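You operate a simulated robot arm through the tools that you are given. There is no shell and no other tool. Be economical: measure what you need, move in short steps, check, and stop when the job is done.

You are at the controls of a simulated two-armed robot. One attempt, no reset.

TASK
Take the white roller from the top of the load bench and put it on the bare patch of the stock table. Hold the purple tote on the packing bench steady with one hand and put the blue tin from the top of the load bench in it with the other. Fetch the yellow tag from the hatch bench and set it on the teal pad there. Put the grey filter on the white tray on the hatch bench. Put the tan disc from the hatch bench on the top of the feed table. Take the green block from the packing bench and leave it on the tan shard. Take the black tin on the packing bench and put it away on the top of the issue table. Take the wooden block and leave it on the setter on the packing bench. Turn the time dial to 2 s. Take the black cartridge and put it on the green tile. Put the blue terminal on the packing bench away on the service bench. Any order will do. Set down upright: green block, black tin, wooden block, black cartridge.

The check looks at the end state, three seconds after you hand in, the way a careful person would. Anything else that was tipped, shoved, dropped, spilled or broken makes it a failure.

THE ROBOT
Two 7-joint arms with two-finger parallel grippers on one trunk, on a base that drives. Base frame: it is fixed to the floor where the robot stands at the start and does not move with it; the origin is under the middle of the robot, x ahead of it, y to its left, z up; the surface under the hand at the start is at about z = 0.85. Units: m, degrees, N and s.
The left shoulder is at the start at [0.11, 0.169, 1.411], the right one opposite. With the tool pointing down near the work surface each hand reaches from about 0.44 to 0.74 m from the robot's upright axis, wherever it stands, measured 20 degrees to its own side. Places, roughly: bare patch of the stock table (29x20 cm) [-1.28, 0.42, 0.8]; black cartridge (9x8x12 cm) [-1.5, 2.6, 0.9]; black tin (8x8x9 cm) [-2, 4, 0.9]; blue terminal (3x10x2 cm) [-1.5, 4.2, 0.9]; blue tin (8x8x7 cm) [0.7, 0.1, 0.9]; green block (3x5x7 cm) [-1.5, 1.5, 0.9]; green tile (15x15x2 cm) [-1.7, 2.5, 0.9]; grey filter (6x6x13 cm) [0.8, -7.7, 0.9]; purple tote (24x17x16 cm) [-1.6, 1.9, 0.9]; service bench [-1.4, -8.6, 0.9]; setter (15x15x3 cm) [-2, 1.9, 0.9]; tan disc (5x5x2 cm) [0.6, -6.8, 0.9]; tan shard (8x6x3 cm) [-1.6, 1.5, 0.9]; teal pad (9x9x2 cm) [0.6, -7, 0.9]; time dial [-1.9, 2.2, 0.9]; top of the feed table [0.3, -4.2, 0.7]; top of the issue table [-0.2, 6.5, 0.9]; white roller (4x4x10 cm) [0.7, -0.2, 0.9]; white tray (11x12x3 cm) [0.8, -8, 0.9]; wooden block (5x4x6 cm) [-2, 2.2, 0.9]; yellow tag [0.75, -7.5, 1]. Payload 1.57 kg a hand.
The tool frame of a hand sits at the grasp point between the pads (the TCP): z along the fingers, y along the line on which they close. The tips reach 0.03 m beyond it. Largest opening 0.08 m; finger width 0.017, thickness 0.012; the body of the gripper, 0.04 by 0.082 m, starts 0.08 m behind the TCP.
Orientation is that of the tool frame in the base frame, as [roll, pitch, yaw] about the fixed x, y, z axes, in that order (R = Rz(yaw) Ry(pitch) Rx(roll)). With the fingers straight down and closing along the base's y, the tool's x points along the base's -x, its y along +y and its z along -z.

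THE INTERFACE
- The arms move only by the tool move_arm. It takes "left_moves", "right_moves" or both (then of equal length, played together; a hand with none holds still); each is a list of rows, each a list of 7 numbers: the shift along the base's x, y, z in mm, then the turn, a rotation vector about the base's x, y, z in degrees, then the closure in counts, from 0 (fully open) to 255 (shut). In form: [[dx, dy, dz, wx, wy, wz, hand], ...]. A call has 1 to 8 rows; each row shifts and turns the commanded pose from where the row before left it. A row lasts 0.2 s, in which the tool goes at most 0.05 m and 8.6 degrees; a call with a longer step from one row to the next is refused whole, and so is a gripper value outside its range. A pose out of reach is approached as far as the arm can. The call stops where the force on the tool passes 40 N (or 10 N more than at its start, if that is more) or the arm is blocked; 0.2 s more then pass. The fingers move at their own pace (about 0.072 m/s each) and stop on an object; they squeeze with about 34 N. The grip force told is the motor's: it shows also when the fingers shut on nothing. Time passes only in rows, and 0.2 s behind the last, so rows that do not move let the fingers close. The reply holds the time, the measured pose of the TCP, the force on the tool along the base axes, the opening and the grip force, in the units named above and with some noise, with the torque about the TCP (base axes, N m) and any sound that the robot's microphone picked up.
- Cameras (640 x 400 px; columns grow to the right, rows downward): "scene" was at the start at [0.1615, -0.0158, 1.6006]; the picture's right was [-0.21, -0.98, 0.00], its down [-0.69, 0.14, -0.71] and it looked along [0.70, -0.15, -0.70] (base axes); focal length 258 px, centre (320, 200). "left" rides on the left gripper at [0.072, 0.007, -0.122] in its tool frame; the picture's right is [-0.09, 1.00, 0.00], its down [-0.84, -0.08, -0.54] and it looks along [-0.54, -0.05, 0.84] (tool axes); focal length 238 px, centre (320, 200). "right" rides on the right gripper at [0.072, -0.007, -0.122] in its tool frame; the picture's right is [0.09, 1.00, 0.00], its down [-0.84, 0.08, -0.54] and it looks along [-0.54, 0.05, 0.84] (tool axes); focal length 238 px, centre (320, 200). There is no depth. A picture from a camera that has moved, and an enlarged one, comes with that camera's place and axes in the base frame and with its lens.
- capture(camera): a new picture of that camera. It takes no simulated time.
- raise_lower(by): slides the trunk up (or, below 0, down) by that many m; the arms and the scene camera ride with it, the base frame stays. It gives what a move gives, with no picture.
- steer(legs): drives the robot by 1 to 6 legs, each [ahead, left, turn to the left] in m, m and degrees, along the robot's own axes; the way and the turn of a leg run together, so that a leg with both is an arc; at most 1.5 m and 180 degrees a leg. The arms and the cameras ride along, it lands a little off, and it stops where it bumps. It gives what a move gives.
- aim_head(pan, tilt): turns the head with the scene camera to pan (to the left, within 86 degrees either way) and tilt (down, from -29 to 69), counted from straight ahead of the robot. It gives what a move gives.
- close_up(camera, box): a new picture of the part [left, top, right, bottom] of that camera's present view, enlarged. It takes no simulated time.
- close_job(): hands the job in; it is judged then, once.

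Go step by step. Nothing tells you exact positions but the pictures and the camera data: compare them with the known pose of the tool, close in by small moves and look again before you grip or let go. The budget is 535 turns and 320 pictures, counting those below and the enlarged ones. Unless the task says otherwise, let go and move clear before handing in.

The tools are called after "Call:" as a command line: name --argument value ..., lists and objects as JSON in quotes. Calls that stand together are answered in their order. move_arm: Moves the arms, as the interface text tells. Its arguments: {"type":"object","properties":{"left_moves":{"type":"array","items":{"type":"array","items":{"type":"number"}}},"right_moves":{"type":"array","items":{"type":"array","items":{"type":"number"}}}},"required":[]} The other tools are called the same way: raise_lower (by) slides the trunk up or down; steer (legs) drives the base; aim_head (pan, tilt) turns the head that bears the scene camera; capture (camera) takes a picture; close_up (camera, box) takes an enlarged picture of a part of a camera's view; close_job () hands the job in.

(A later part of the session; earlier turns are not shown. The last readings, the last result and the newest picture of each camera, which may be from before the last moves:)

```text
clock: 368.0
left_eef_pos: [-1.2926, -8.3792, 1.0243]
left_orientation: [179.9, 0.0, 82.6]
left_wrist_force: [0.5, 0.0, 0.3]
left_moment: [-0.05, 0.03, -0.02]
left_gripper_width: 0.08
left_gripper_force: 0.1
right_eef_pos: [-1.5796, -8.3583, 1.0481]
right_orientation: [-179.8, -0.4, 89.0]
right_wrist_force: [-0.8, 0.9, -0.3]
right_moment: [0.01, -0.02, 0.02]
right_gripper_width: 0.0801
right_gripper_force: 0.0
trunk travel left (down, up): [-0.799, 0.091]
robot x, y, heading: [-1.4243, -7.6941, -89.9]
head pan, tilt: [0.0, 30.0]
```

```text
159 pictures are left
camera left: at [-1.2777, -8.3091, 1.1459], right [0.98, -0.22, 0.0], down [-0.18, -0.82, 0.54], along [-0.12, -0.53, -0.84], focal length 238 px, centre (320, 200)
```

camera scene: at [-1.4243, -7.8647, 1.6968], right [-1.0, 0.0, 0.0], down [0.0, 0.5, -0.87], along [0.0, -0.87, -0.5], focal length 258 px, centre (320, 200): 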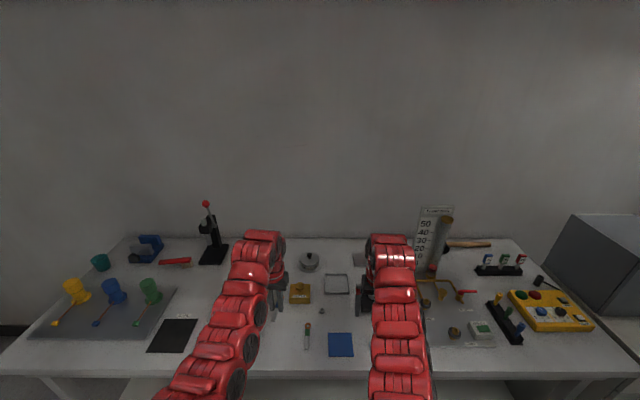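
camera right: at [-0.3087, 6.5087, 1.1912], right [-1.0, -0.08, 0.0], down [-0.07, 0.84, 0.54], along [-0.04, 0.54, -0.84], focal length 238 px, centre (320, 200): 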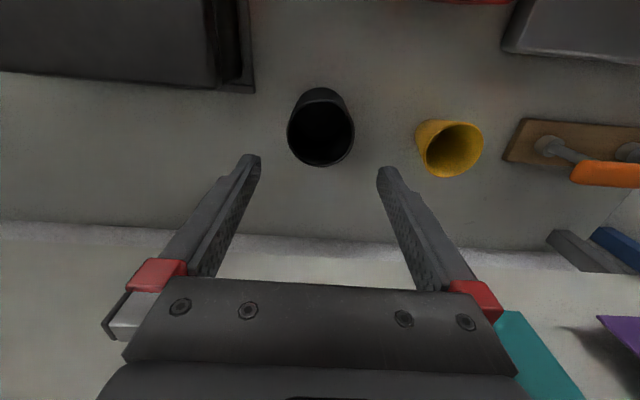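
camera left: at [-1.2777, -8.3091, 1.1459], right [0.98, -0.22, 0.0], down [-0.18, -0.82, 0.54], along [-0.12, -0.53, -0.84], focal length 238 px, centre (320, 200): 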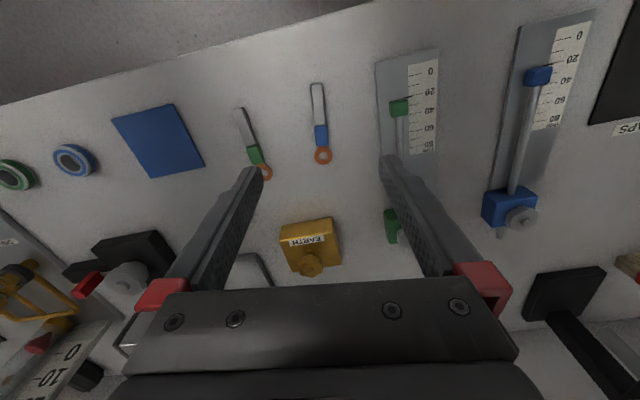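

The terminal is set down beside its green sibling. Now the hatch bench: back off, turn left to face +x and approach.

Call:
raise_lower --by 0.08

Call:
steer --legs '[[-0.45, 0, 0], [0, 0, 90], [1.0, 0, 0]]'

Call:
capture --camera "scene"

```text
clock: 369.2
left_eef_pos: [-1.2918, -8.3782, 1.1039]
left_orientation: [179.9, 0.1, 82.8]
left_wrist_force: [0.9, 0.5, -0.3]
left_moment: [0.02, -0.04, 0.01]
left_gripper_width: 0.0801
left_gripper_force: 0.0
right_eef_pos: [-1.5787, -8.3586, 1.1282]
right_orientation: [180.0, -0.4, 89.1]
right_wrist_force: [0.0, 0.8, -0.4]
right_moment: [-0.04, -0.02, -0.01]
right_gripper_width: 0.08
right_gripper_force: 0.1
trunk travel left (down, up): [-0.879, 0.011]
robot x, y, heading: [-1.4284, -7.6969, -89.8]
head pan, tilt: [0.0, 30.0]
```

```text
clock: 380.4
left_eef_pos: [0.2566, -7.1428, 1.1042]
left_orientation: [179.9, 0.1, 171.4]
left_wrist_force: [-0.7, 0.2, -0.1]
left_moment: [0.0, 0.0, 0.01]
left_gripper_width: 0.0798
left_gripper_force: 0.1
right_eef_pos: [0.2309, -7.4288, 1.1288]
right_orientation: [180.0, -0.5, 177.7]
right_wrist_force: [0.9, 0.2, 0.2]
right_moment: [0.02, 0.0, -0.01]
right_gripper_width: 0.0799
right_gripper_force: 0.1
trunk travel left (down, up): [-0.879, 0.011]
robot x, y, heading: [-0.4268, -7.2611, -1.3]
head pan, tilt: [0.0, 30.0]
```

```text
158 pictures are left
camera scene: at [-0.2577, -7.2629, 1.7769], right [-0.02, -1.0, 0.0], down [-0.5, 0.01, -0.87], along [0.87, -0.02, -0.5], focal length 258 px, centre (320, 200)
```

scene: 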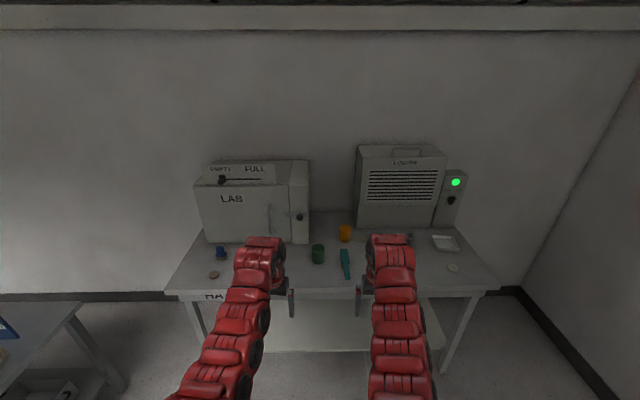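

Call:
close_up --camera "scene" --box '[165, 140, 345, 300]'

Call:
close_up --camera "scene" --box '[325, 140, 505, 300]'

```text
2.50 times, centred on (255, 220) of scene
camera zoom: at [-0.2577, -7.2629, 1.7769], right [-0.02, -1.0, 0.0], down [-0.5, 0.01, -0.87], along [0.87, -0.02, -0.5], focal length 646 px, centre (482, 150)
```

zoom: 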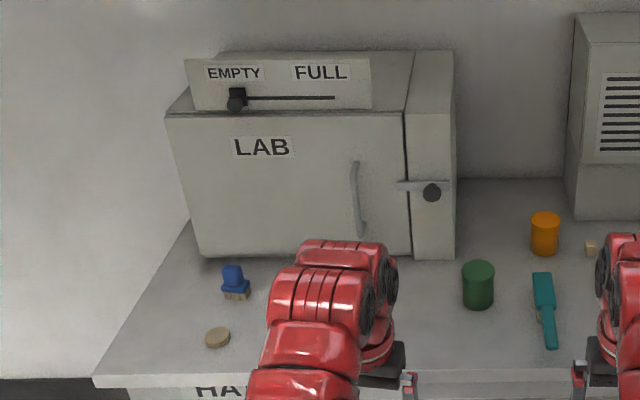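

```text
2.50 times, centred on (415, 220) of scene
camera zoom: at [-0.2577, -7.2629, 1.7769], right [-0.02, -1.0, 0.0], down [-0.5, 0.01, -0.87], along [0.87, -0.02, -0.5], focal length 646 px, centre (82, 150)
```

zoom: 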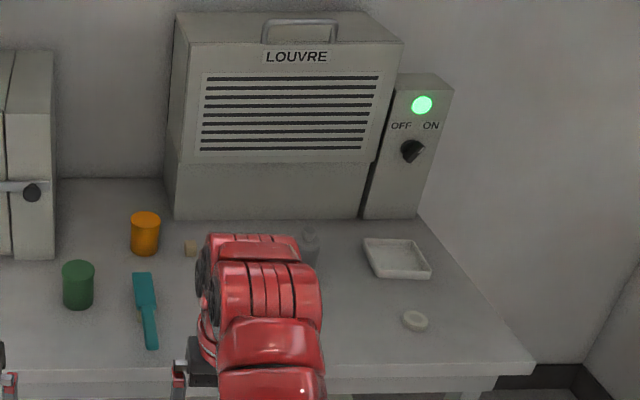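

The arms hide the tag and filter. I drive ahead 0.3 m and use the wrist cameras.

Call:
steer --legs '[[0.28, 0, 1.3]]'

Call:
capture --camera "left"

Call:
capture --camera "right"

Call:
capture --camera "scene"

```text
clock: 382.4
left_eef_pos: [0.5314, -7.1286, 1.1039]
left_orientation: [179.8, 0.1, 172.7]
left_wrist_force: [0.0, 0.4, 0.4]
left_moment: [-0.03, -0.03, 0.01]
left_gripper_width: 0.0798
left_gripper_force: 0.1
right_eef_pos: [0.5103, -7.4154, 1.1284]
right_orientation: [180.0, -0.3, 179.1]
right_wrist_force: [-0.1, 0.8, -0.2]
right_moment: [-0.04, 0.0, 0.02]
right_gripper_width: 0.0802
right_gripper_force: 0.1
trunk travel left (down, up): [-0.879, 0.011]
robot x, y, heading: [-0.1498, -7.2624, 0.3]
head pan, tilt: [0.0, 30.0]
```

```text
155 pictures are left
camera left: at [0.4596, -7.1143, 1.2257], right [0.22, 0.98, 0.0], down [0.82, -0.18, 0.54], along [0.53, -0.12, -0.84], focal length 238 px, centre (320, 200)
```

left: 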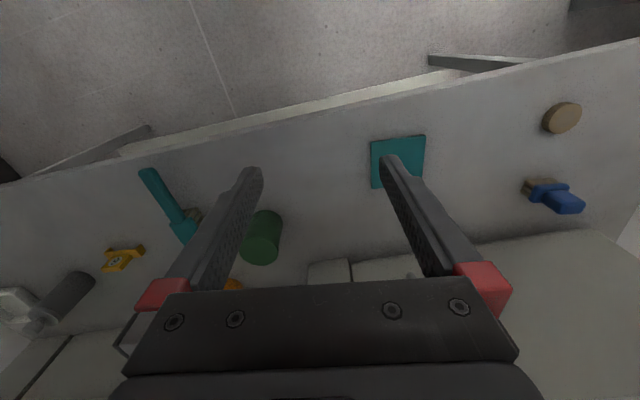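

```text
154 pictures are left
camera right: at [0.4388, -7.4212, 1.2508], right [-0.08, 1.0, 0.0], down [0.84, 0.06, 0.54], along [0.54, 0.04, -0.84], focal length 238 px, centre (320, 200)
```

right: 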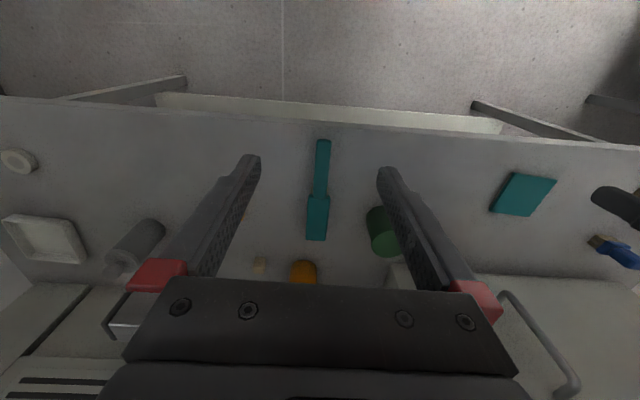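

```text
153 pictures are left
camera scene: at [0.0187, -7.261, 1.777], right [0.0, -1.0, 0.0], down [-0.5, 0.0, -0.87], along [0.87, 0.0, -0.5], focal length 258 px, centre (320, 200)
```

scene: 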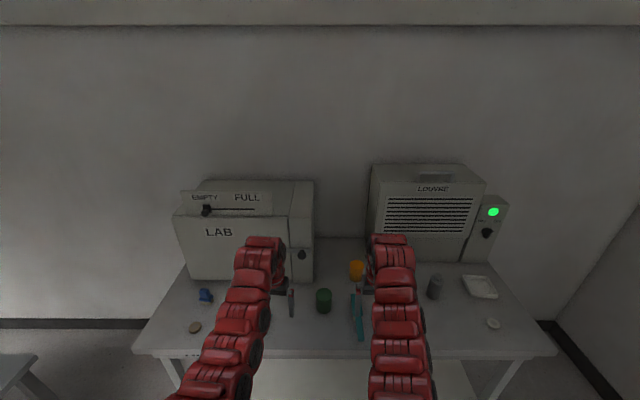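

Call:
close_up --camera "left" --box '[60, 200, 220, 310]'

Call:
close_up --camera "right" --box '[200, 220, 330, 290]'

Call:
close_up --camera "scene" --box '[300, 230, 400, 350]'

```text
3.64 times, centred on (140, 255) of left
camera zoom: at [0.4596, -7.1143, 1.2257], right [0.22, 0.98, 0.0], down [0.82, -0.18, 0.54], along [0.53, -0.12, -0.84], focal length 867 px, centre (974, 0)
```

zoom: 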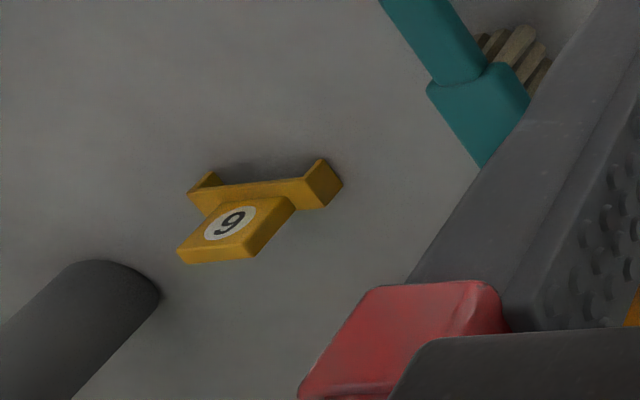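

```text
4.92 times, centred on (265, 255) of right
camera zoom: at [0.4388, -7.4212, 1.2508], right [-0.08, 1.0, 0.0], down [0.84, 0.06, 0.54], along [0.54, 0.04, -0.84], focal length 1173 px, centre (591, -71)
```

zoom: 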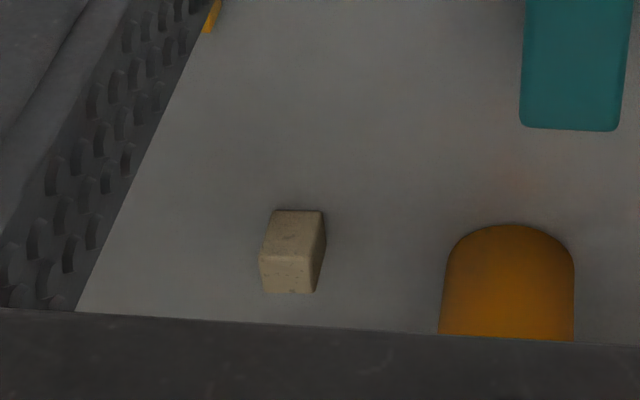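

```text
3.33 times, centred on (350, 290) of scene
camera zoom: at [0.0187, -7.261, 1.777], right [0.0, -1.0, 0.0], down [-0.5, 0.0, -0.87], along [0.87, 0.0, -0.5], focal length 861 px, centre (220, -100)
```

zoom: 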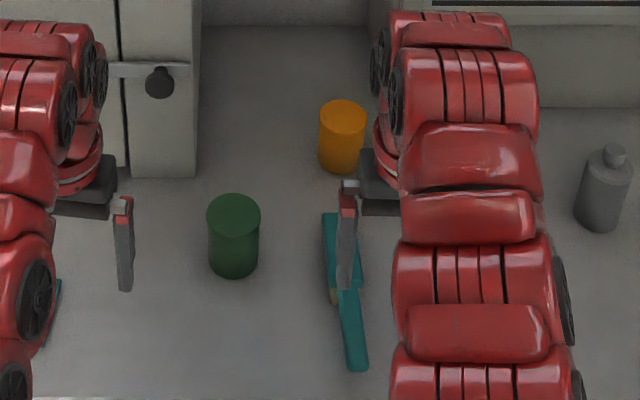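

The yellow tag is a small standing token near [0.72, −7.57]. I shift the robot so the right hand is over it.

Call:
steer --legs '[[0.1, -0.15, 0]]'

Call:
capture --camera "right"

Call:
capture --camera "scene"

```text
clock: 383.9
left_eef_pos: [0.6301, -7.2747, 1.1049]
left_orientation: [-180.0, 0.1, 172.9]
left_wrist_force: [-0.2, 0.0, -0.1]
left_moment: [-0.02, -0.03, -0.01]
left_gripper_width: 0.08
left_gripper_force: 0.1
right_eef_pos: [0.6104, -7.562, 1.1291]
right_orientation: [-179.9, -0.3, 179.1]
right_wrist_force: [-0.2, 0.2, 0.1]
right_moment: [0.0, -0.01, 0.02]
right_gripper_width: 0.0799
right_gripper_force: 0.0
trunk travel left (down, up): [-0.879, 0.011]
robot x, y, heading: [-0.051, -7.4097, 0.2]
head pan, tilt: [0.0, 30.0]
```

```text
149 pictures are left
camera right: at [0.5393, -7.5678, 1.251], right [-0.08, 1.0, 0.0], down [0.84, 0.07, 0.54], along [0.54, 0.04, -0.84], focal length 238 px, centre (320, 200)
```

right: 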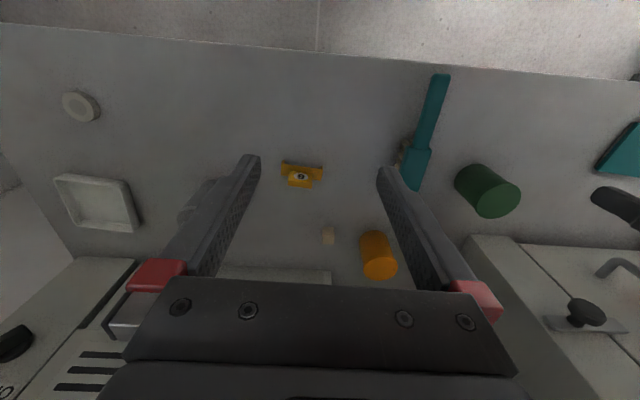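

```text
148 pictures are left
camera scene: at [0.1191, -7.4075, 1.777], right [0.01, -1.0, 0.0], down [-0.5, 0.0, -0.87], along [0.87, 0.0, -0.5], focal length 258 px, centre (320, 200)
```

scene: 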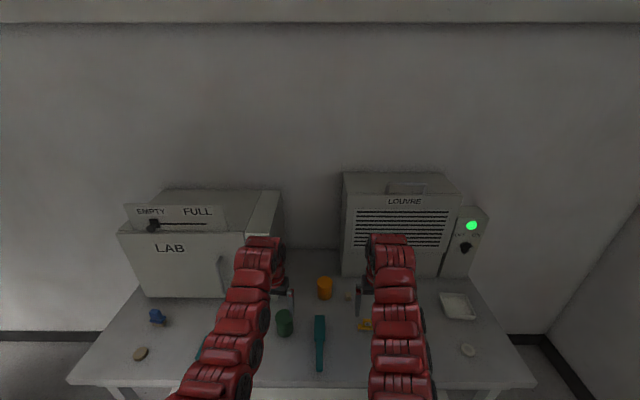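

Call:
close_up --camera "right" --box '[265, 140, 345, 205]'

Call:
close_up --camera "scene" --box '[340, 300, 400, 345]'

```text
6.15 times, centred on (305, 172) of right
camera zoom: at [0.5393, -7.5678, 1.251], right [-0.08, 1.0, 0.0], down [0.84, 0.07, 0.54], along [0.54, 0.04, -0.84], focal length 1467 px, centre (412, 369)
```

zoom: 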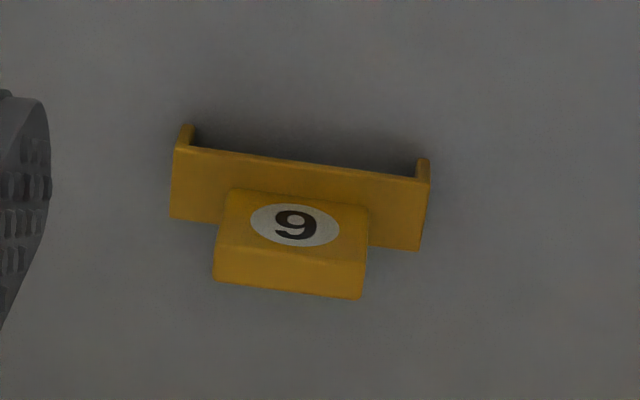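

```text
8.89 times, centred on (370, 322) of scene
camera zoom: at [0.1191, -7.4075, 1.777], right [0.01, -1.0, 0.0], down [-0.5, 0.0, -0.87], along [0.87, 0.0, -0.5], focal length 2297 px, centre (-124, -889)
```

zoom: 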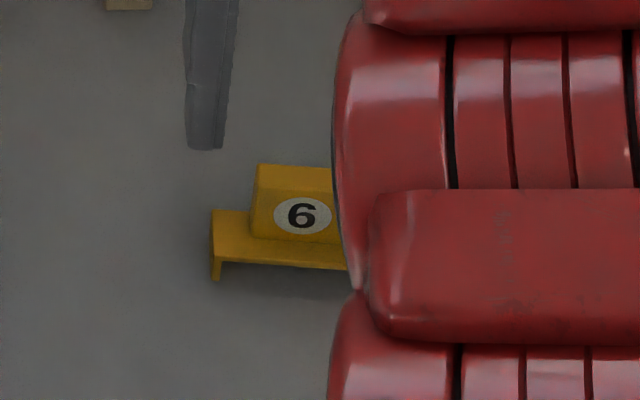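

The tag is a numbered block on a little bridge: block y −7.606…−7.567, top z≈0.913, at x≈0.728; teal pad centre ≈ [0.639, −7.026]. I drive 12 cm ahead, lower the trunk and line up.

Call:
steer --legs '[[0.12, 0, 0]]'

Call:
raise_lower --by -0.1

Call:
capture --camera "right"

Call:
capture --camera "left"

```text
clock: 385.1
left_eef_pos: [0.7498, -7.2765, 1.1042]
left_orientation: [179.9, 0.1, 172.7]
left_wrist_force: [-0.1, 0.4, -0.7]
left_moment: [-0.01, -0.01, 0.01]
left_gripper_width: 0.0799
left_gripper_force: 0.2
right_eef_pos: [0.7299, -7.5631, 1.1281]
right_orientation: [-180.0, -0.3, 179.2]
right_wrist_force: [-1.5, 0.5, 0.6]
right_moment: [-0.01, -0.03, -0.05]
right_gripper_width: 0.08
right_gripper_force: 0.0
trunk travel left (down, up): [-0.879, 0.011]
robot x, y, heading: [0.0672, -7.4114, 0.3]
head pan, tilt: [0.0, 30.0]
```

```text
clock: 386.5
left_eef_pos: [0.7507, -7.277, 1.0033]
left_orientation: [179.8, 0.0, 172.8]
left_wrist_force: [-0.3, 0.3, -0.5]
left_moment: [-0.01, -0.02, 0.01]
left_gripper_width: 0.0801
left_gripper_force: 0.1
right_eef_pos: [0.7318, -7.564, 1.0273]
right_orientation: [179.9, -0.5, 179.2]
right_wrist_force: [0.9, -0.1, -0.3]
right_moment: [-0.03, 0.01, 0.01]
right_gripper_width: 0.08
right_gripper_force: 0.0
trunk travel left (down, up): [-0.779, 0.111]
robot x, y, heading: [0.0658, -7.4105, 0.3]
head pan, tilt: [0.0, 30.0]
```

```text
145 pictures are left
camera right: at [0.6595, -7.5691, 1.1501], right [-0.08, 1.0, 0.0], down [0.84, 0.07, 0.54], along [0.53, 0.04, -0.84], focal length 238 px, centre (320, 200)
```

right: 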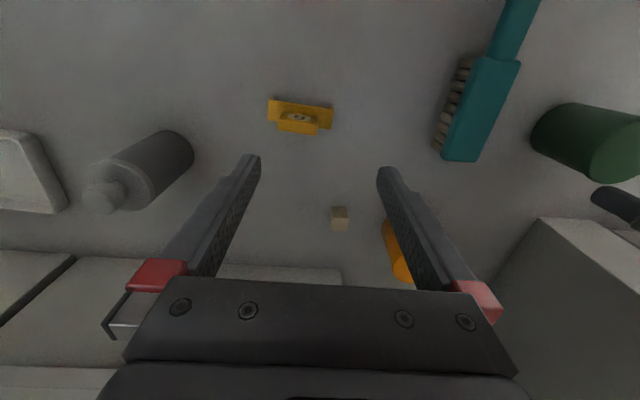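

```text
144 pictures are left
camera left: at [0.6801, -7.2623, 1.1251], right [0.22, 0.98, 0.0], down [0.82, -0.18, 0.54], along [0.53, -0.12, -0.84], focal length 238 px, centre (320, 200)
```

left: 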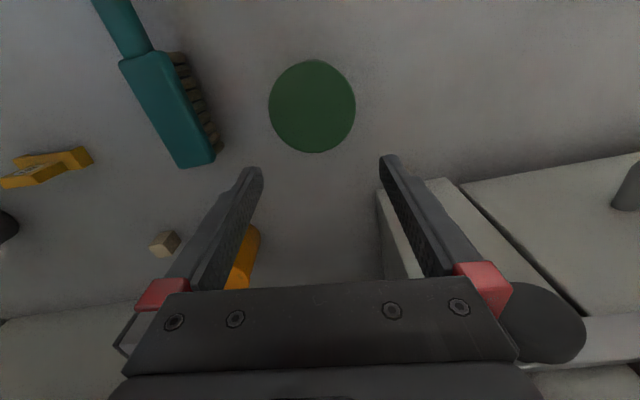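

Call:
close_up --camera "right" --box '[255, 85, 345, 150]'

```text
6.15 times, centred on (300, 118) of right
camera zoom: at [0.6595, -7.5691, 1.1501], right [-0.08, 1.0, 0.0], down [0.84, 0.07, 0.54], along [0.53, 0.04, -0.84], focal length 1467 px, centre (443, 708)
```

zoom: 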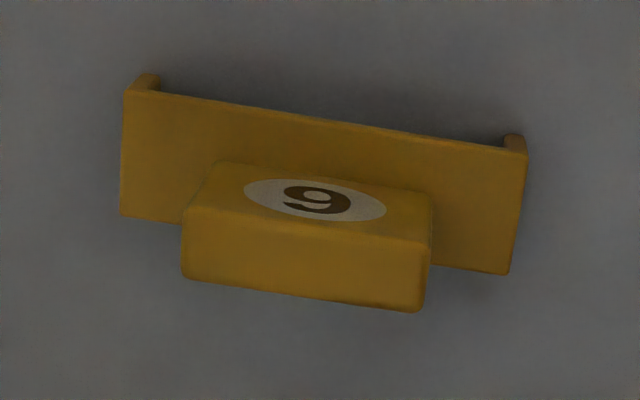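

Call:
move_arm --right_moves '[[-6, -23, -20, 0, 0, 0, 0], [0, 0, -40, 0, 0, 0, 0], [0, 0, -35, 0, 0, 0, 0], [0, 0, 0, 0, 0, 0, 0]]'

Call:
capture --camera "right"

```text
clock: 387.5
left_eef_pos: [0.7509, -7.2769, 1.0036]
left_orientation: [179.8, -0.1, 172.8]
left_wrist_force: [0.4, 0.0, 0.5]
left_moment: [0.01, 0.03, -0.02]
left_gripper_width: 0.08
left_gripper_force: 0.0
right_eef_pos: [0.7254, -7.5863, 0.9325]
right_orientation: [-180.0, -0.4, 179.1]
right_wrist_force: [0.0, 0.3, 0.3]
right_moment: [0.03, 0.01, -0.01]
right_gripper_width: 0.0802
right_gripper_force: 0.0
trunk travel left (down, up): [-0.779, 0.111]
robot x, y, heading: [0.0724, -7.4153, 0.4]
head pan, tilt: [0.0, 30.0]
```

```text
142 pictures are left
camera right: at [0.6535, -7.5922, 1.0546], right [-0.08, 1.0, 0.0], down [0.84, 0.06, 0.54], along [0.54, 0.04, -0.84], focal length 238 px, centre (320, 200)
```

right: 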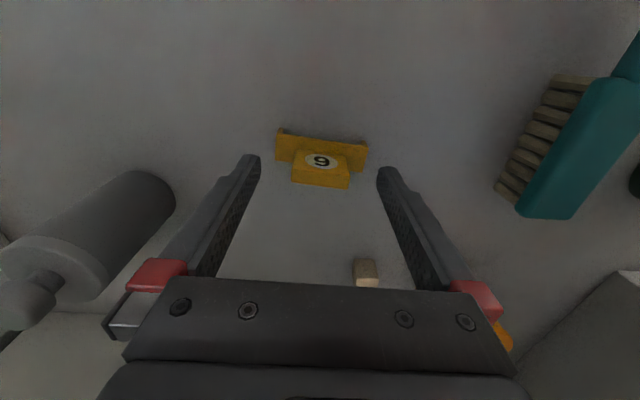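

Call:
move_arm --right_moves '[[-2, 0, -17, 0, 0, 0, 0], [0, 0, 0, 0, 0, 0, 0], [0, 0, 0, 0, 0, 0, 110], [0, 0, 0, 0, 0, 0, 160], [0, 0, 0, 0, 0, 0, 255], [0, 0, 0, 0, 0, 0, 255]]'

Call:
move_arm --right_moves '[[0, 0, 20, 0, 0, 0, 255], [0, 0, 20, 0, 0, 0, 255], [0, 0, 0, 0, 0, 0, 255]]'

Call:
capture --camera "right"

```text
clock: 388.9
left_eef_pos: [0.751, -7.2769, 1.0035]
left_orientation: [179.9, -0.1, 172.8]
left_wrist_force: [0.4, 0.9, -0.7]
left_moment: [0.01, 0.02, 0.0]
left_gripper_width: 0.08
left_gripper_force: 0.1
right_eef_pos: [0.7242, -7.5864, 0.9153]
right_orientation: [179.9, -0.4, 179.3]
right_wrist_force: [-0.1, 0.5, 0.9]
right_moment: [-0.01, -0.05, -0.02]
right_gripper_width: 0.039
right_gripper_force: 33.8
trunk travel left (down, up): [-0.779, 0.111]
robot x, y, heading: [0.0664, -7.4108, 0.1]
head pan, tilt: [0.0, 30.0]
```

```text
clock: 389.7
left_eef_pos: [0.7518, -7.2765, 1.0042]
left_orientation: [179.8, 0.0, 172.7]
left_wrist_force: [-0.6, -0.1, 0.0]
left_moment: [-0.04, 0.0, -0.03]
left_gripper_width: 0.0798
left_gripper_force: 0.2
right_eef_pos: [0.7231, -7.5861, 0.9552]
right_orientation: [180.0, -0.2, 179.2]
right_wrist_force: [0.7, 0.1, -0.2]
right_moment: [0.01, -0.02, -0.04]
right_gripper_width: 0.0387
right_gripper_force: 33.5
trunk travel left (down, up): [-0.779, 0.111]
robot x, y, heading: [0.0713, -7.4092, 0.3]
head pan, tilt: [0.0, 30.0]
```

```text
141 pictures are left
camera right: at [0.6516, -7.5922, 1.0778], right [-0.08, 1.0, 0.0], down [0.84, 0.06, 0.54], along [0.53, 0.04, -0.84], focal length 238 px, centre (320, 200)
```

right: 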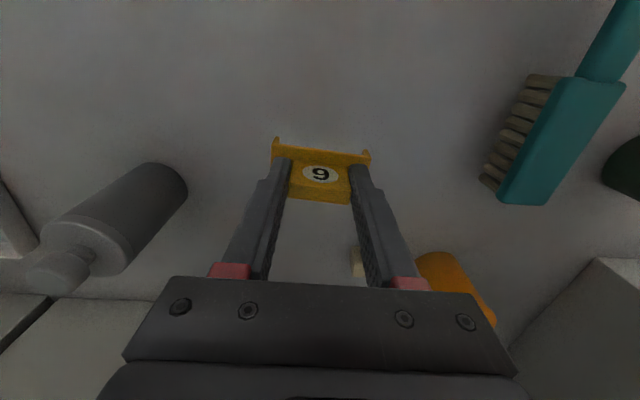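

The whole tag comes along (one piece). I raise, back off 9 cm and strafe left to the teal pad.

Call:
move_arm --right_moves '[[0, 0, 40, 0, 0, 0, 255], [0, 0, 0, 0, 0, 0, 255]]'

Call:
raise_lower --by 0.1

Call:
steer --legs '[[-0.1, 0, 0], [0, 0.55, 0]]'

Call:
capture --camera "right"

Call:
capture --camera "left"

```text
clock: 390.3
left_eef_pos: [0.7513, -7.2775, 1.0038]
left_orientation: [180.0, 0.0, 172.8]
left_wrist_force: [-0.4, 0.4, 0.4]
left_moment: [0.0, -0.01, 0.0]
left_gripper_width: 0.08
left_gripper_force: 0.1
right_eef_pos: [0.7238, -7.5864, 0.9946]
right_orientation: [179.9, -0.4, 179.0]
right_wrist_force: [-0.3, 0.5, 0.1]
right_moment: [0.02, 0.01, -0.02]
right_gripper_width: 0.0392
right_gripper_force: 33.8
trunk travel left (down, up): [-0.779, 0.111]
robot x, y, heading: [0.0661, -7.4133, 0.4]
head pan, tilt: [0.0, 30.0]
```

```text
clock: 391.6
left_eef_pos: [0.7517, -7.2762, 1.1031]
left_orientation: [179.9, 0.0, 172.8]
left_wrist_force: [-0.1, -0.1, 0.2]
left_moment: [0.0, -0.01, 0.01]
left_gripper_width: 0.0803
left_gripper_force: 0.1
right_eef_pos: [0.7233, -7.585, 1.0941]
right_orientation: [179.9, -0.4, 179.2]
right_wrist_force: [0.9, -0.4, 0.1]
right_moment: [0.03, 0.0, -0.02]
right_gripper_width: 0.0389
right_gripper_force: 33.9
trunk travel left (down, up): [-0.879, 0.011]
robot x, y, heading: [0.0684, -7.4105, 0.5]
head pan, tilt: [0.0, 30.0]
```

```text
clock: 395.5
left_eef_pos: [0.6487, -6.7262, 1.1048]
left_orientation: [180.0, 0.0, 172.9]
left_wrist_force: [-0.4, -0.2, 1.2]
left_moment: [-0.01, 0.01, -0.04]
left_gripper_width: 0.0799
left_gripper_force: 0.1
right_eef_pos: [0.6208, -7.0361, 1.0944]
right_orientation: [179.9, -0.5, 179.2]
right_wrist_force: [-0.2, -0.3, 0.3]
right_moment: [0.01, 0.0, -0.01]
right_gripper_width: 0.0386
right_gripper_force: 34.2
trunk travel left (down, up): [-0.879, 0.011]
robot x, y, heading: [-0.0332, -6.8586, 0.3]
head pan, tilt: [0.0, 30.0]
```

```text
140 pictures are left
camera right: at [0.5496, -7.0418, 1.2176], right [-0.08, 1.0, 0.0], down [0.84, 0.07, 0.54], along [0.53, 0.04, -0.84], focal length 238 px, centre (320, 200)
```

right: 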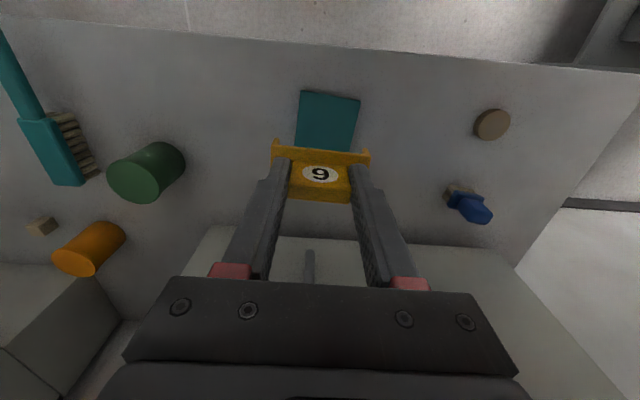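

```text
139 pictures are left
camera left: at [0.5774, -6.7124, 1.2251], right [0.21, 0.98, 0.0], down [0.82, -0.18, 0.54], along [0.53, -0.11, -0.84], focal length 238 px, centre (320, 200)
```

left: 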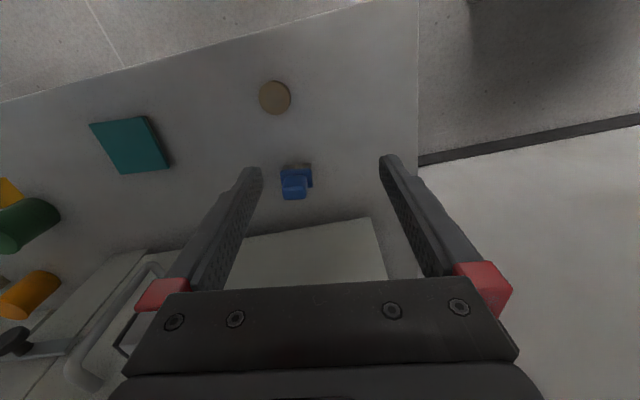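

Pad centre ≈ [0.639, −7.024]. I lower the trunk and centre the tag over it.

Call:
raise_lower --by -0.1

Call:
move_arm --right_moves '[[14, 12, -10, 0, 0, -3, 255], [0, 0, -30, 0, 0, 0, 255], [0, 0, 0, 0, 0, 0, 255]]'

Call:
capture --camera "right"

Call:
capture --camera "left"

```text
clock: 396.9
left_eef_pos: [0.6468, -6.7261, 1.004]
left_orientation: [179.9, 0.0, 172.9]
left_wrist_force: [-0.3, -0.3, 0.0]
left_moment: [0.0, -0.02, 0.0]
left_gripper_width: 0.0804
left_gripper_force: 0.0
right_eef_pos: [0.6214, -7.036, 0.9948]
right_orientation: [180.0, -0.4, 179.2]
right_wrist_force: [-0.4, -0.5, -0.3]
right_moment: [-0.01, 0.0, -0.01]
right_gripper_width: 0.0387
right_gripper_force: 34.1
trunk travel left (down, up): [-0.779, 0.111]
robot x, y, heading: [-0.0358, -6.86, 0.5]
head pan, tilt: [0.0, 30.0]
```

```text
clock: 397.7
left_eef_pos: [0.6484, -6.7252, 1.0036]
left_orientation: [179.9, 0.1, 172.9]
left_wrist_force: [-0.6, 0.2, 1.0]
left_moment: [0.04, 0.01, -0.04]
left_gripper_width: 0.0801
left_gripper_force: 0.1
right_eef_pos: [0.6349, -7.0231, 0.9565]
right_orientation: [-180.0, -0.5, 176.2]
right_wrist_force: [0.1, -0.1, 0.0]
right_moment: [-0.03, 0.0, 0.02]
right_gripper_width: 0.0385
right_gripper_force: 33.5
trunk travel left (down, up): [-0.779, 0.111]
robot x, y, heading: [-0.0344, -6.863, 0.2]
head pan, tilt: [0.0, 30.0]
```

```text
138 pictures are left
camera right: at [0.5625, -7.0253, 1.0786], right [-0.03, 1.0, 0.0], down [0.84, 0.02, 0.54], along [0.54, 0.01, -0.84], focal length 238 px, centre (320, 200)
```

right: 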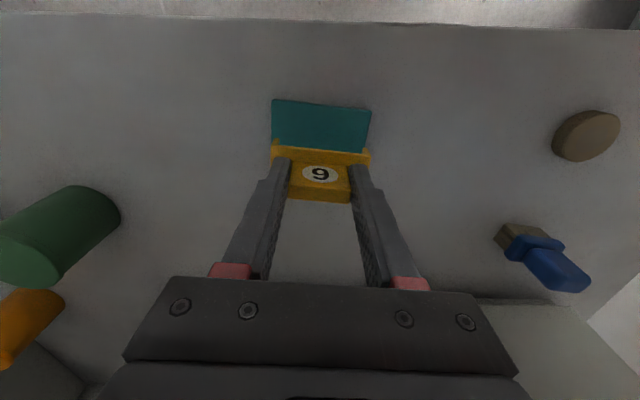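

```text
137 pictures are left
camera left: at [0.5771, -6.7116, 1.1252], right [0.21, 0.98, 0.0], down [0.82, -0.18, 0.54], along [0.53, -0.12, -0.84], focal length 238 px, centre (320, 200)
```

left: 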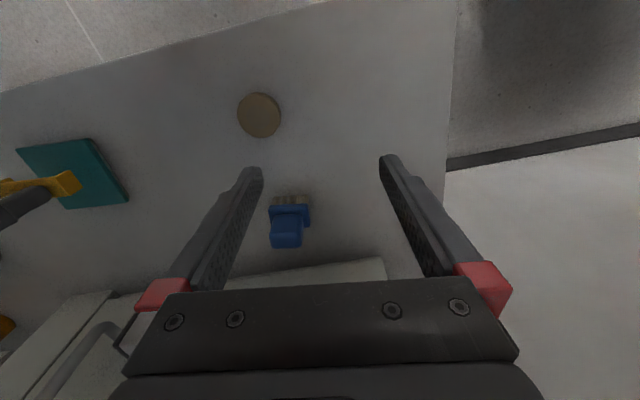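

Call:
move_arm --right_moves '[[6, 0, -8, 0, 0, 0, 255], [0, 0, -5, 0, 0, 0, 255], [0, 0, 0, 0, 0, 0, 255]]'

Call:
move_arm --right_moves '[[0, 0, -4, 0, 0, 0, 255], [0, 0, 0, 0, 0, 0, 255]]'

Call:
move_arm --right_moves '[[0, 0, -3, 0, 0, 0, 255], [0, 0, 0, 0, 0, 0, 255]]'

```text
clock: 398.5
left_eef_pos: [0.6494, -6.7259, 1.0043]
left_orientation: [-180.0, 0.0, 172.9]
left_wrist_force: [0.0, -0.3, -0.7]
left_moment: [-0.02, -0.01, -0.01]
left_gripper_width: 0.0801
left_gripper_force: 0.1
right_eef_pos: [0.6407, -7.023, 0.9429]
right_orientation: [179.9, -0.4, 176.1]
right_wrist_force: [-0.4, -0.4, -0.8]
right_moment: [0.0, 0.0, -0.02]
right_gripper_width: 0.0386
right_gripper_force: 34.0
trunk travel left (down, up): [-0.779, 0.111]
robot x, y, heading: [-0.036, -6.8594, 0.5]
head pan, tilt: [0.0, 30.0]
```

```text
clock: 399.1
left_eef_pos: [0.6491, -6.7267, 1.0031]
left_orientation: [180.0, -0.1, 172.9]
left_wrist_force: [0.5, -0.1, -0.5]
left_moment: [0.01, -0.03, 0.01]
left_gripper_width: 0.08
left_gripper_force: 0.0
right_eef_pos: [0.6407, -7.0221, 0.9369]
right_orientation: [180.0, -0.4, 176.2]
right_wrist_force: [-0.1, 0.3, 0.0]
right_moment: [0.01, 0.01, 0.01]
right_gripper_width: 0.0386
right_gripper_force: 34.1
trunk travel left (down, up): [-0.779, 0.111]
robot x, y, heading: [-0.0348, -6.8607, 0.4]
head pan, tilt: [0.0, 30.0]
```

```text
clock: 399.7
left_eef_pos: [0.6478, -6.7252, 1.0041]
left_orientation: [179.9, 0.0, 172.9]
left_wrist_force: [-0.2, -0.7, 0.6]
left_moment: [0.02, -0.02, 0.0]
left_gripper_width: 0.08
left_gripper_force: 0.0
right_eef_pos: [0.6411, -7.0232, 0.9354]
right_orientation: [179.9, -0.4, 176.2]
right_wrist_force: [-0.7, 0.2, -1.3]
right_moment: [0.02, -0.02, 0.01]
right_gripper_width: 0.0386
right_gripper_force: 33.9
trunk travel left (down, up): [-0.779, 0.111]
robot x, y, heading: [-0.0345, -6.863, 0.5]
head pan, tilt: [0.0, 30.0]
```

Call:
move_arm --right_moves '[[0, 0, -3, 0, 0, 0, 255], [0, 0, 0, 0, 0, 0, 255]]'

Call:
move_arm --right_moves '[[0, 0, -2, 0, 0, 0, 255], [0, 0, 0, 0, 0, 0, 255]]'

Call:
move_arm --right_moves '[[0, 0, -2, 0, 0, 0, 255], [0, 0, 0, 0, 0, 0, 255]]'

```text
clock: 400.3
left_eef_pos: [0.6485, -6.7261, 1.0046]
left_orientation: [179.9, 0.0, 172.9]
left_wrist_force: [-0.8, 0.3, 0.0]
left_moment: [0.02, -0.01, -0.01]
left_gripper_width: 0.0799
left_gripper_force: 0.1
right_eef_pos: [0.6412, -7.0231, 0.9334]
right_orientation: [179.9, -0.4, 176.3]
right_wrist_force: [-0.5, -0.3, -0.5]
right_moment: [0.01, 0.02, -0.01]
right_gripper_width: 0.0386
right_gripper_force: 33.7
trunk travel left (down, up): [-0.779, 0.111]
robot x, y, heading: [-0.0353, -6.8618, 0.6]
head pan, tilt: [0.0, 30.0]
```

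```text
clock: 400.9
left_eef_pos: [0.6492, -6.7254, 1.0045]
left_orientation: [179.9, 0.0, 172.9]
left_wrist_force: [0.0, 0.8, -0.3]
left_moment: [0.01, -0.01, 0.0]
left_gripper_width: 0.0801
left_gripper_force: 0.0
right_eef_pos: [0.6399, -7.0234, 0.9303]
right_orientation: [-180.0, -0.4, 176.1]
right_wrist_force: [-0.4, 0.3, -0.3]
right_moment: [-0.02, 0.0, 0.0]
right_gripper_width: 0.0385
right_gripper_force: 33.8
trunk travel left (down, up): [-0.779, 0.111]
robot x, y, heading: [-0.0349, -6.8583, 0.4]
head pan, tilt: [0.0, 30.0]
```

```text
clock: 401.5
left_eef_pos: [0.6492, -6.7263, 1.0047]
left_orientation: [179.9, 0.0, 172.9]
left_wrist_force: [0.6, 0.8, 0.2]
left_moment: [0.03, 0.04, 0.01]
left_gripper_width: 0.08
left_gripper_force: 0.1
right_eef_pos: [0.6415, -7.0229, 0.9288]
right_orientation: [179.9, -0.4, 176.1]
right_wrist_force: [0.0, -0.4, 0.4]
right_moment: [0.01, 0.01, 0.01]
right_gripper_width: 0.039
right_gripper_force: 34.3
trunk travel left (down, up): [-0.779, 0.111]
robot x, y, heading: [-0.0326, -6.8636, 0.5]
head pan, tilt: [0.0, 30.0]
```

Call:
move_arm --right_moves '[[0, 0, -2, 0, 0, 0, 255], [0, 0, 0, 0, 0, 0, 255]]'

Call:
move_arm --right_moves '[[0, 0, -2, 0, 0, 0, 255], [0, 0, 0, 0, 0, 0, 255]]'

Call:
capture --camera "left"

```text
clock: 402.1
left_eef_pos: [0.6469, -6.7251, 1.0052]
left_orientation: [179.9, 0.0, 172.8]
left_wrist_force: [-0.2, 0.0, -0.6]
left_moment: [-0.02, 0.0, -0.03]
left_gripper_width: 0.08
left_gripper_force: 0.0
right_eef_pos: [0.6411, -7.0236, 0.9283]
right_orientation: [180.0, -0.3, 176.1]
right_wrist_force: [1.7, 0.1, 13.6]
right_moment: [0.01, -0.07, -0.04]
right_gripper_width: 0.0388
right_gripper_force: 33.9
trunk travel left (down, up): [-0.779, 0.111]
robot x, y, heading: [-0.0341, -6.8587, 0.6]
head pan, tilt: [0.0, 30.0]
```

```text
clock: 402.7
left_eef_pos: [0.6468, -6.7261, 1.0062]
left_orientation: [179.9, 0.1, 172.9]
left_wrist_force: [0.4, -0.3, 0.0]
left_moment: [-0.01, -0.01, 0.02]
left_gripper_width: 0.0804
left_gripper_force: 0.1
right_eef_pos: [0.6407, -7.0236, 0.9288]
right_orientation: [179.9, -0.1, 176.2]
right_wrist_force: [5.6, -3.0, 32.0]
right_moment: [-0.1, -0.27, 0.0]
right_gripper_width: 0.0386
right_gripper_force: 33.7
trunk travel left (down, up): [-0.779, 0.111]
robot x, y, heading: [-0.0356, -6.8615, 0.5]
head pan, tilt: [0.0, 30.0]
```

```text
136 pictures are left
camera left: at [0.5748, -6.7114, 1.1269], right [0.21, 0.98, 0.0], down [0.82, -0.18, 0.54], along [0.53, -0.12, -0.84], focal length 238 px, centre (320, 200)
```

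left: 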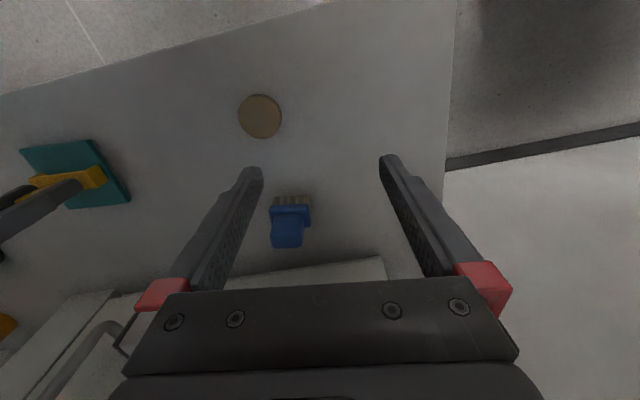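

The tag rests on the pad. I ease up, open and lift off.

Call:
move_arm --right_moves '[[0, 0, 4, 0, 0, 0, 255], [0, 0, 0, 0, 0, 0, 255], [0, 0, 0, 0, 0, 0, 100], [0, 0, 0, 0, 0, 0, 60], [0, 0, 0, 0, 0, 0, 0], [0, 0, 0, 0, 0, 0, 0]]'

Call:
move_arm --right_moves '[[0, 0, 40, 0, 0, 0, 0], [0, 0, 45, 0, 0, 0, 0], [0, 0, 30, 0, 0, 3, 0], [0, 0, 0, 0, 0, 0, 0]]'

Call:
capture --camera "right"

```text
clock: 404.1
left_eef_pos: [0.6485, -6.7265, 1.0036]
left_orientation: [179.9, 0.0, 172.9]
left_wrist_force: [0.4, -0.2, -0.2]
left_moment: [0.01, -0.01, 0.0]
left_gripper_width: 0.0799
left_gripper_force: 0.1
right_eef_pos: [0.6412, -7.0231, 0.9288]
right_orientation: [180.0, -0.4, 176.2]
right_wrist_force: [-0.3, -0.1, -0.5]
right_moment: [0.01, -0.01, -0.03]
right_gripper_width: 0.0801
right_gripper_force: 0.1
trunk travel left (down, up): [-0.779, 0.111]
robot x, y, heading: [-0.0374, -6.862, 0.4]
head pan, tilt: [0.0, 30.0]
```

```text
clock: 405.1
left_eef_pos: [0.6482, -6.7263, 1.0044]
left_orientation: [180.0, 0.1, 172.9]
left_wrist_force: [0.0, 0.4, 0.1]
left_moment: [-0.01, -0.01, 0.03]
left_gripper_width: 0.0801
left_gripper_force: 0.1
right_eef_pos: [0.6413, -7.0225, 1.044]
right_orientation: [180.0, -0.4, 179.3]
right_wrist_force: [0.2, 0.2, -0.1]
right_moment: [-0.01, -0.02, -0.01]
right_gripper_width: 0.0801
right_gripper_force: 0.2
trunk travel left (down, up): [-0.779, 0.111]
robot x, y, heading: [-0.0336, -6.8651, 0.3]
head pan, tilt: [0.0, 30.0]
```

```text
135 pictures are left
camera right: at [0.5695, -7.0299, 1.1666], right [-0.08, 1.0, 0.0], down [0.84, 0.07, 0.54], along [0.53, 0.04, -0.84], focal length 238 px, centre (320, 200)
```

right: 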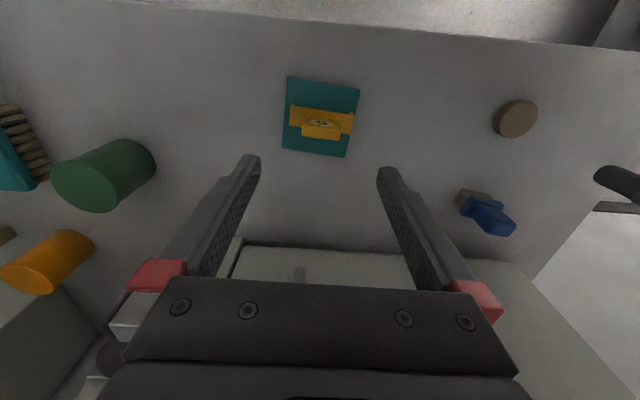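

Tag is on the pad. Now the tan disc with the left hand at ≈ [0.622, −6.788].

Call:
move_arm --left_moves '[[-13, -31, -20, 0, 0, 3, 0], [-13, -31, -20, 0, 0, 3, 0], [0, 0, 0, 0, 0, 0, 0]]'

Call:
capture --camera "left"

```text
clock: 405.9
left_eef_pos: [0.6221, -6.7882, 0.9629]
left_orientation: [179.9, 0.1, 178.9]
left_wrist_force: [-0.5, 0.5, 0.0]
left_moment: [-0.03, 0.01, -0.01]
left_gripper_width: 0.0798
left_gripper_force: 0.0
right_eef_pos: [0.6411, -7.0219, 1.044]
right_orientation: [-179.9, -0.4, 179.2]
right_wrist_force: [0.0, 0.2, -0.2]
right_moment: [0.0, 0.01, 0.02]
right_gripper_width: 0.0801
right_gripper_force: 0.1
trunk travel left (down, up): [-0.779, 0.111]
robot x, y, heading: [-0.0372, -6.8627, 0.5]
head pan, tilt: [0.0, 30.0]
```

```text
134 pictures are left
camera left: at [0.5499, -6.7816, 1.0847], right [0.11, 0.99, 0.0], down [0.84, -0.09, 0.54], along [0.54, -0.06, -0.84], focal length 238 px, centre (320, 200)
```

left: 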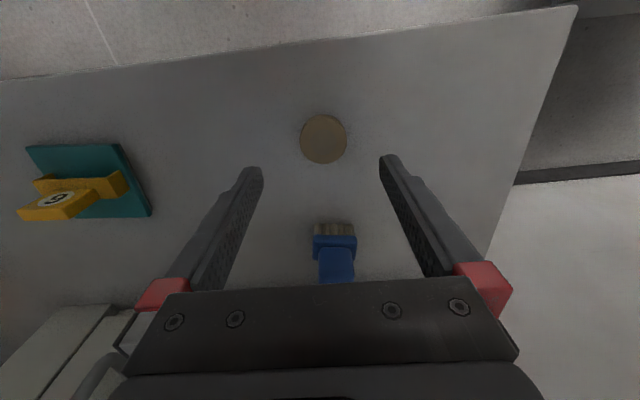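

Call:
move_arm --left_moves '[[0, 3, -40, 0, 0, 0, 0], [0, 0, -26, 0, 0, 0, 0], [0, 0, -4, 0, 0, 0, 0], [0, 0, 0, 0, 0, 0, 0]]'

Call:
capture --camera "left"

```text
clock: 406.9
left_eef_pos: [0.6228, -6.7846, 0.8942]
left_orientation: [179.9, 0.0, 178.8]
left_wrist_force: [0.5, 0.5, 0.0]
left_moment: [0.02, 0.01, -0.03]
left_gripper_width: 0.0798
left_gripper_force: 0.1
right_eef_pos: [0.6418, -7.0242, 1.044]
right_orientation: [-180.0, -0.4, 179.3]
right_wrist_force: [0.9, 0.4, -0.2]
right_moment: [-0.02, 0.01, 0.02]
right_gripper_width: 0.0801
right_gripper_force: 0.1
trunk travel left (down, up): [-0.779, 0.111]
robot x, y, heading: [-0.0319, -6.8608, 0.3]
head pan, tilt: [0.0, 30.0]
```

```text
133 pictures are left
camera left: at [0.5499, -6.7778, 1.0145], right [0.11, 0.99, 0.0], down [0.84, -0.09, 0.54], along [0.54, -0.06, -0.84], focal length 238 px, centre (320, 200)
```

left: 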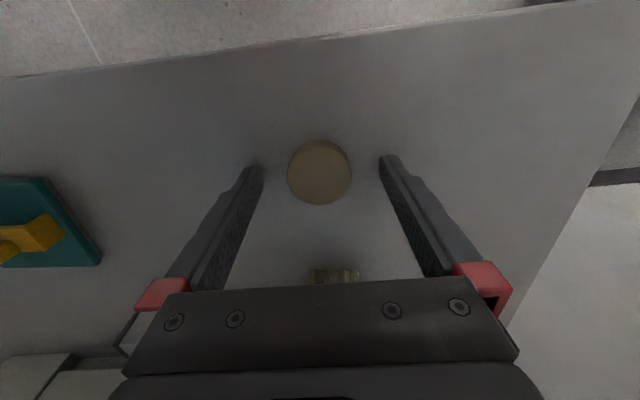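

Call:
move_arm --left_moves '[[0, 0, -3, 0, 0, 0, 0], [0, 0, 0, 0, 0, 0, 80], [0, 0, 0, 0, 0, 0, 140], [0, 0, 0, 0, 0, 0, 255], [0, 0, 0, 0, 0, 0, 255]]'

Call:
move_arm --left_moves '[[0, 0, 30, 0, 0, 0, 255], [0, 0, 40, 0, 0, 0, 255], [0, 0, 40, 0, 0, 0, 255], [0, 0, 0, 0, 0, 0, 255]]'

Call:
capture --camera "left"

```text
clock: 408.1
left_eef_pos: [0.6236, -6.7845, 0.8904]
left_orientation: [179.8, 0.1, 178.9]
left_wrist_force: [0.1, 0.4, 0.5]
left_moment: [-0.05, -0.03, -0.02]
left_gripper_width: 0.0419
left_gripper_force: 34.2
right_eef_pos: [0.6407, -7.0238, 1.0435]
right_orientation: [-180.0, -0.5, 179.2]
right_wrist_force: [0.5, -0.2, 0.4]
right_moment: [0.05, -0.01, 0.04]
right_gripper_width: 0.0801
right_gripper_force: 0.1
trunk travel left (down, up): [-0.779, 0.111]
robot x, y, heading: [-0.0337, -6.8581, 0.4]
head pan, tilt: [0.0, 30.0]
```

```text
clock: 409.1
left_eef_pos: [0.6234, -6.7843, 1.0]
left_orientation: [179.8, 0.0, 178.9]
left_wrist_force: [0.7, -1.1, -0.5]
left_moment: [0.01, 0.0, -0.02]
left_gripper_width: 0.0419
left_gripper_force: 34.2
right_eef_pos: [0.6419, -7.0238, 1.0435]
right_orientation: [-179.9, -0.4, 179.2]
right_wrist_force: [0.2, -0.3, 0.1]
right_moment: [0.01, 0.02, 0.0]
right_gripper_width: 0.08
right_gripper_force: 0.2
trunk travel left (down, up): [-0.779, 0.111]
robot x, y, heading: [-0.0319, -6.8589, 0.4]
head pan, tilt: [0.0, 30.0]
```

```text
132 pictures are left
camera left: at [0.5507, -6.7782, 1.1221], right [0.11, 0.99, 0.0], down [0.84, -0.09, 0.54], along [0.54, -0.06, -0.84], focal length 238 px, centre (320, 200)
```

left: 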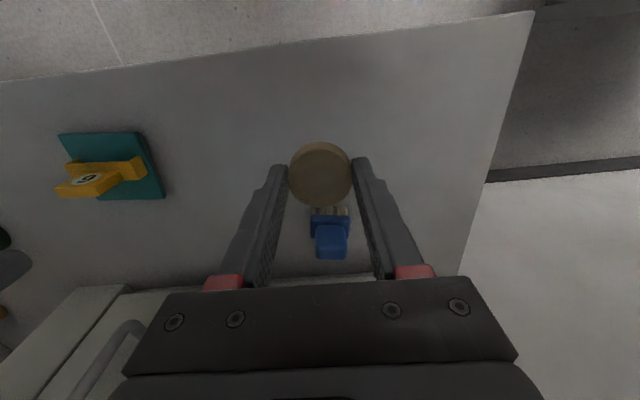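

Disc held. Next the grey filter with the right hand (≈[0.78, −7.75]). I raise, and strafe right 0.7 m.

Call:
raise_lower --by 0.1

Call:
steer --legs '[[0, -0.7, 0], [0.1, 0, 0]]'

Call:
capture --camera "right"

Call:
capture --camera "scene"

```text
clock: 410.4
left_eef_pos: [0.6243, -6.7853, 1.0985]
left_orientation: [179.9, 0.0, 179.0]
left_wrist_force: [0.4, 0.4, -0.5]
left_moment: [-0.01, -0.04, 0.02]
left_gripper_width: 0.0422
left_gripper_force: 33.5
right_eef_pos: [0.6421, -7.0237, 1.144]
right_orientation: [180.0, -0.4, 179.2]
right_wrist_force: [-0.6, -0.2, -0.1]
right_moment: [-0.03, 0.01, 0.01]
right_gripper_width: 0.08
right_gripper_force: 0.1
trunk travel left (down, up): [-0.879, 0.011]
robot x, y, heading: [-0.0333, -6.8619, 0.4]
head pan, tilt: [0.0, 30.0]
```

```text
clock: 415.0
left_eef_pos: [0.725, -7.4867, 1.102]
left_orientation: [179.9, 0.1, 178.7]
left_wrist_force: [0.1, 0.0, -1.0]
left_moment: [0.03, 0.01, 0.01]
left_gripper_width: 0.0417
left_gripper_force: 34.4
right_eef_pos: [0.7402, -7.7258, 1.1449]
right_orientation: [-179.9, -0.2, 178.8]
right_wrist_force: [0.4, 0.3, 0.8]
right_moment: [0.0, -0.04, 0.0]
right_gripper_width: 0.08
right_gripper_force: 0.0
trunk travel left (down, up): [-0.879, 0.011]
robot x, y, heading: [0.0681, -7.5632, 0.0]
head pan, tilt: [0.0, 30.0]
```

```text
131 pictures are left
camera right: at [0.6685, -7.732, 1.2672], right [-0.07, 1.0, 0.0], down [0.84, 0.06, 0.54], along [0.54, 0.04, -0.84], focal length 238 px, centre (320, 200)
```

right: 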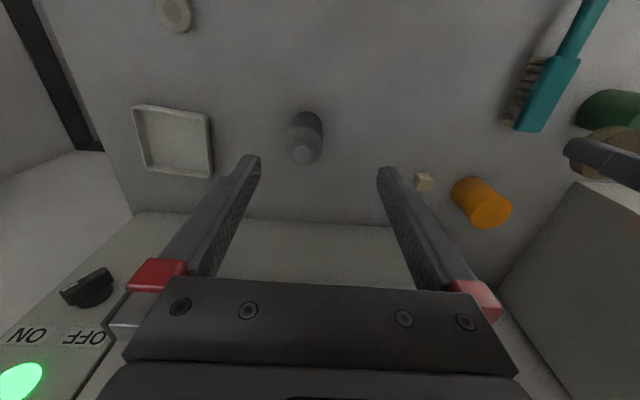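

```text
130 pictures are left
camera scene: at [0.237, -7.5597, 1.7771], right [0.0, -1.0, 0.0], down [-0.5, 0.0, -0.87], along [0.87, 0.0, -0.5], focal length 258 px, centre (320, 200)
```

scene: 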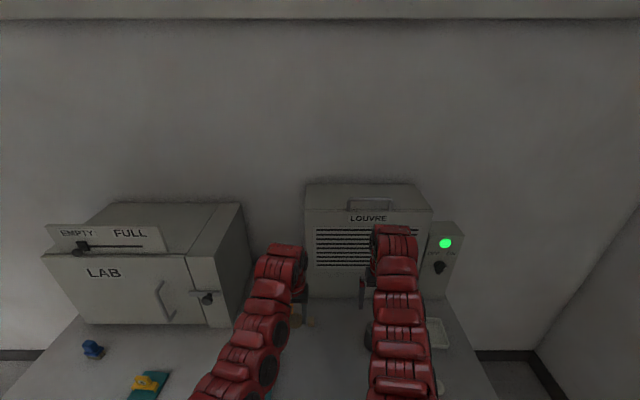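

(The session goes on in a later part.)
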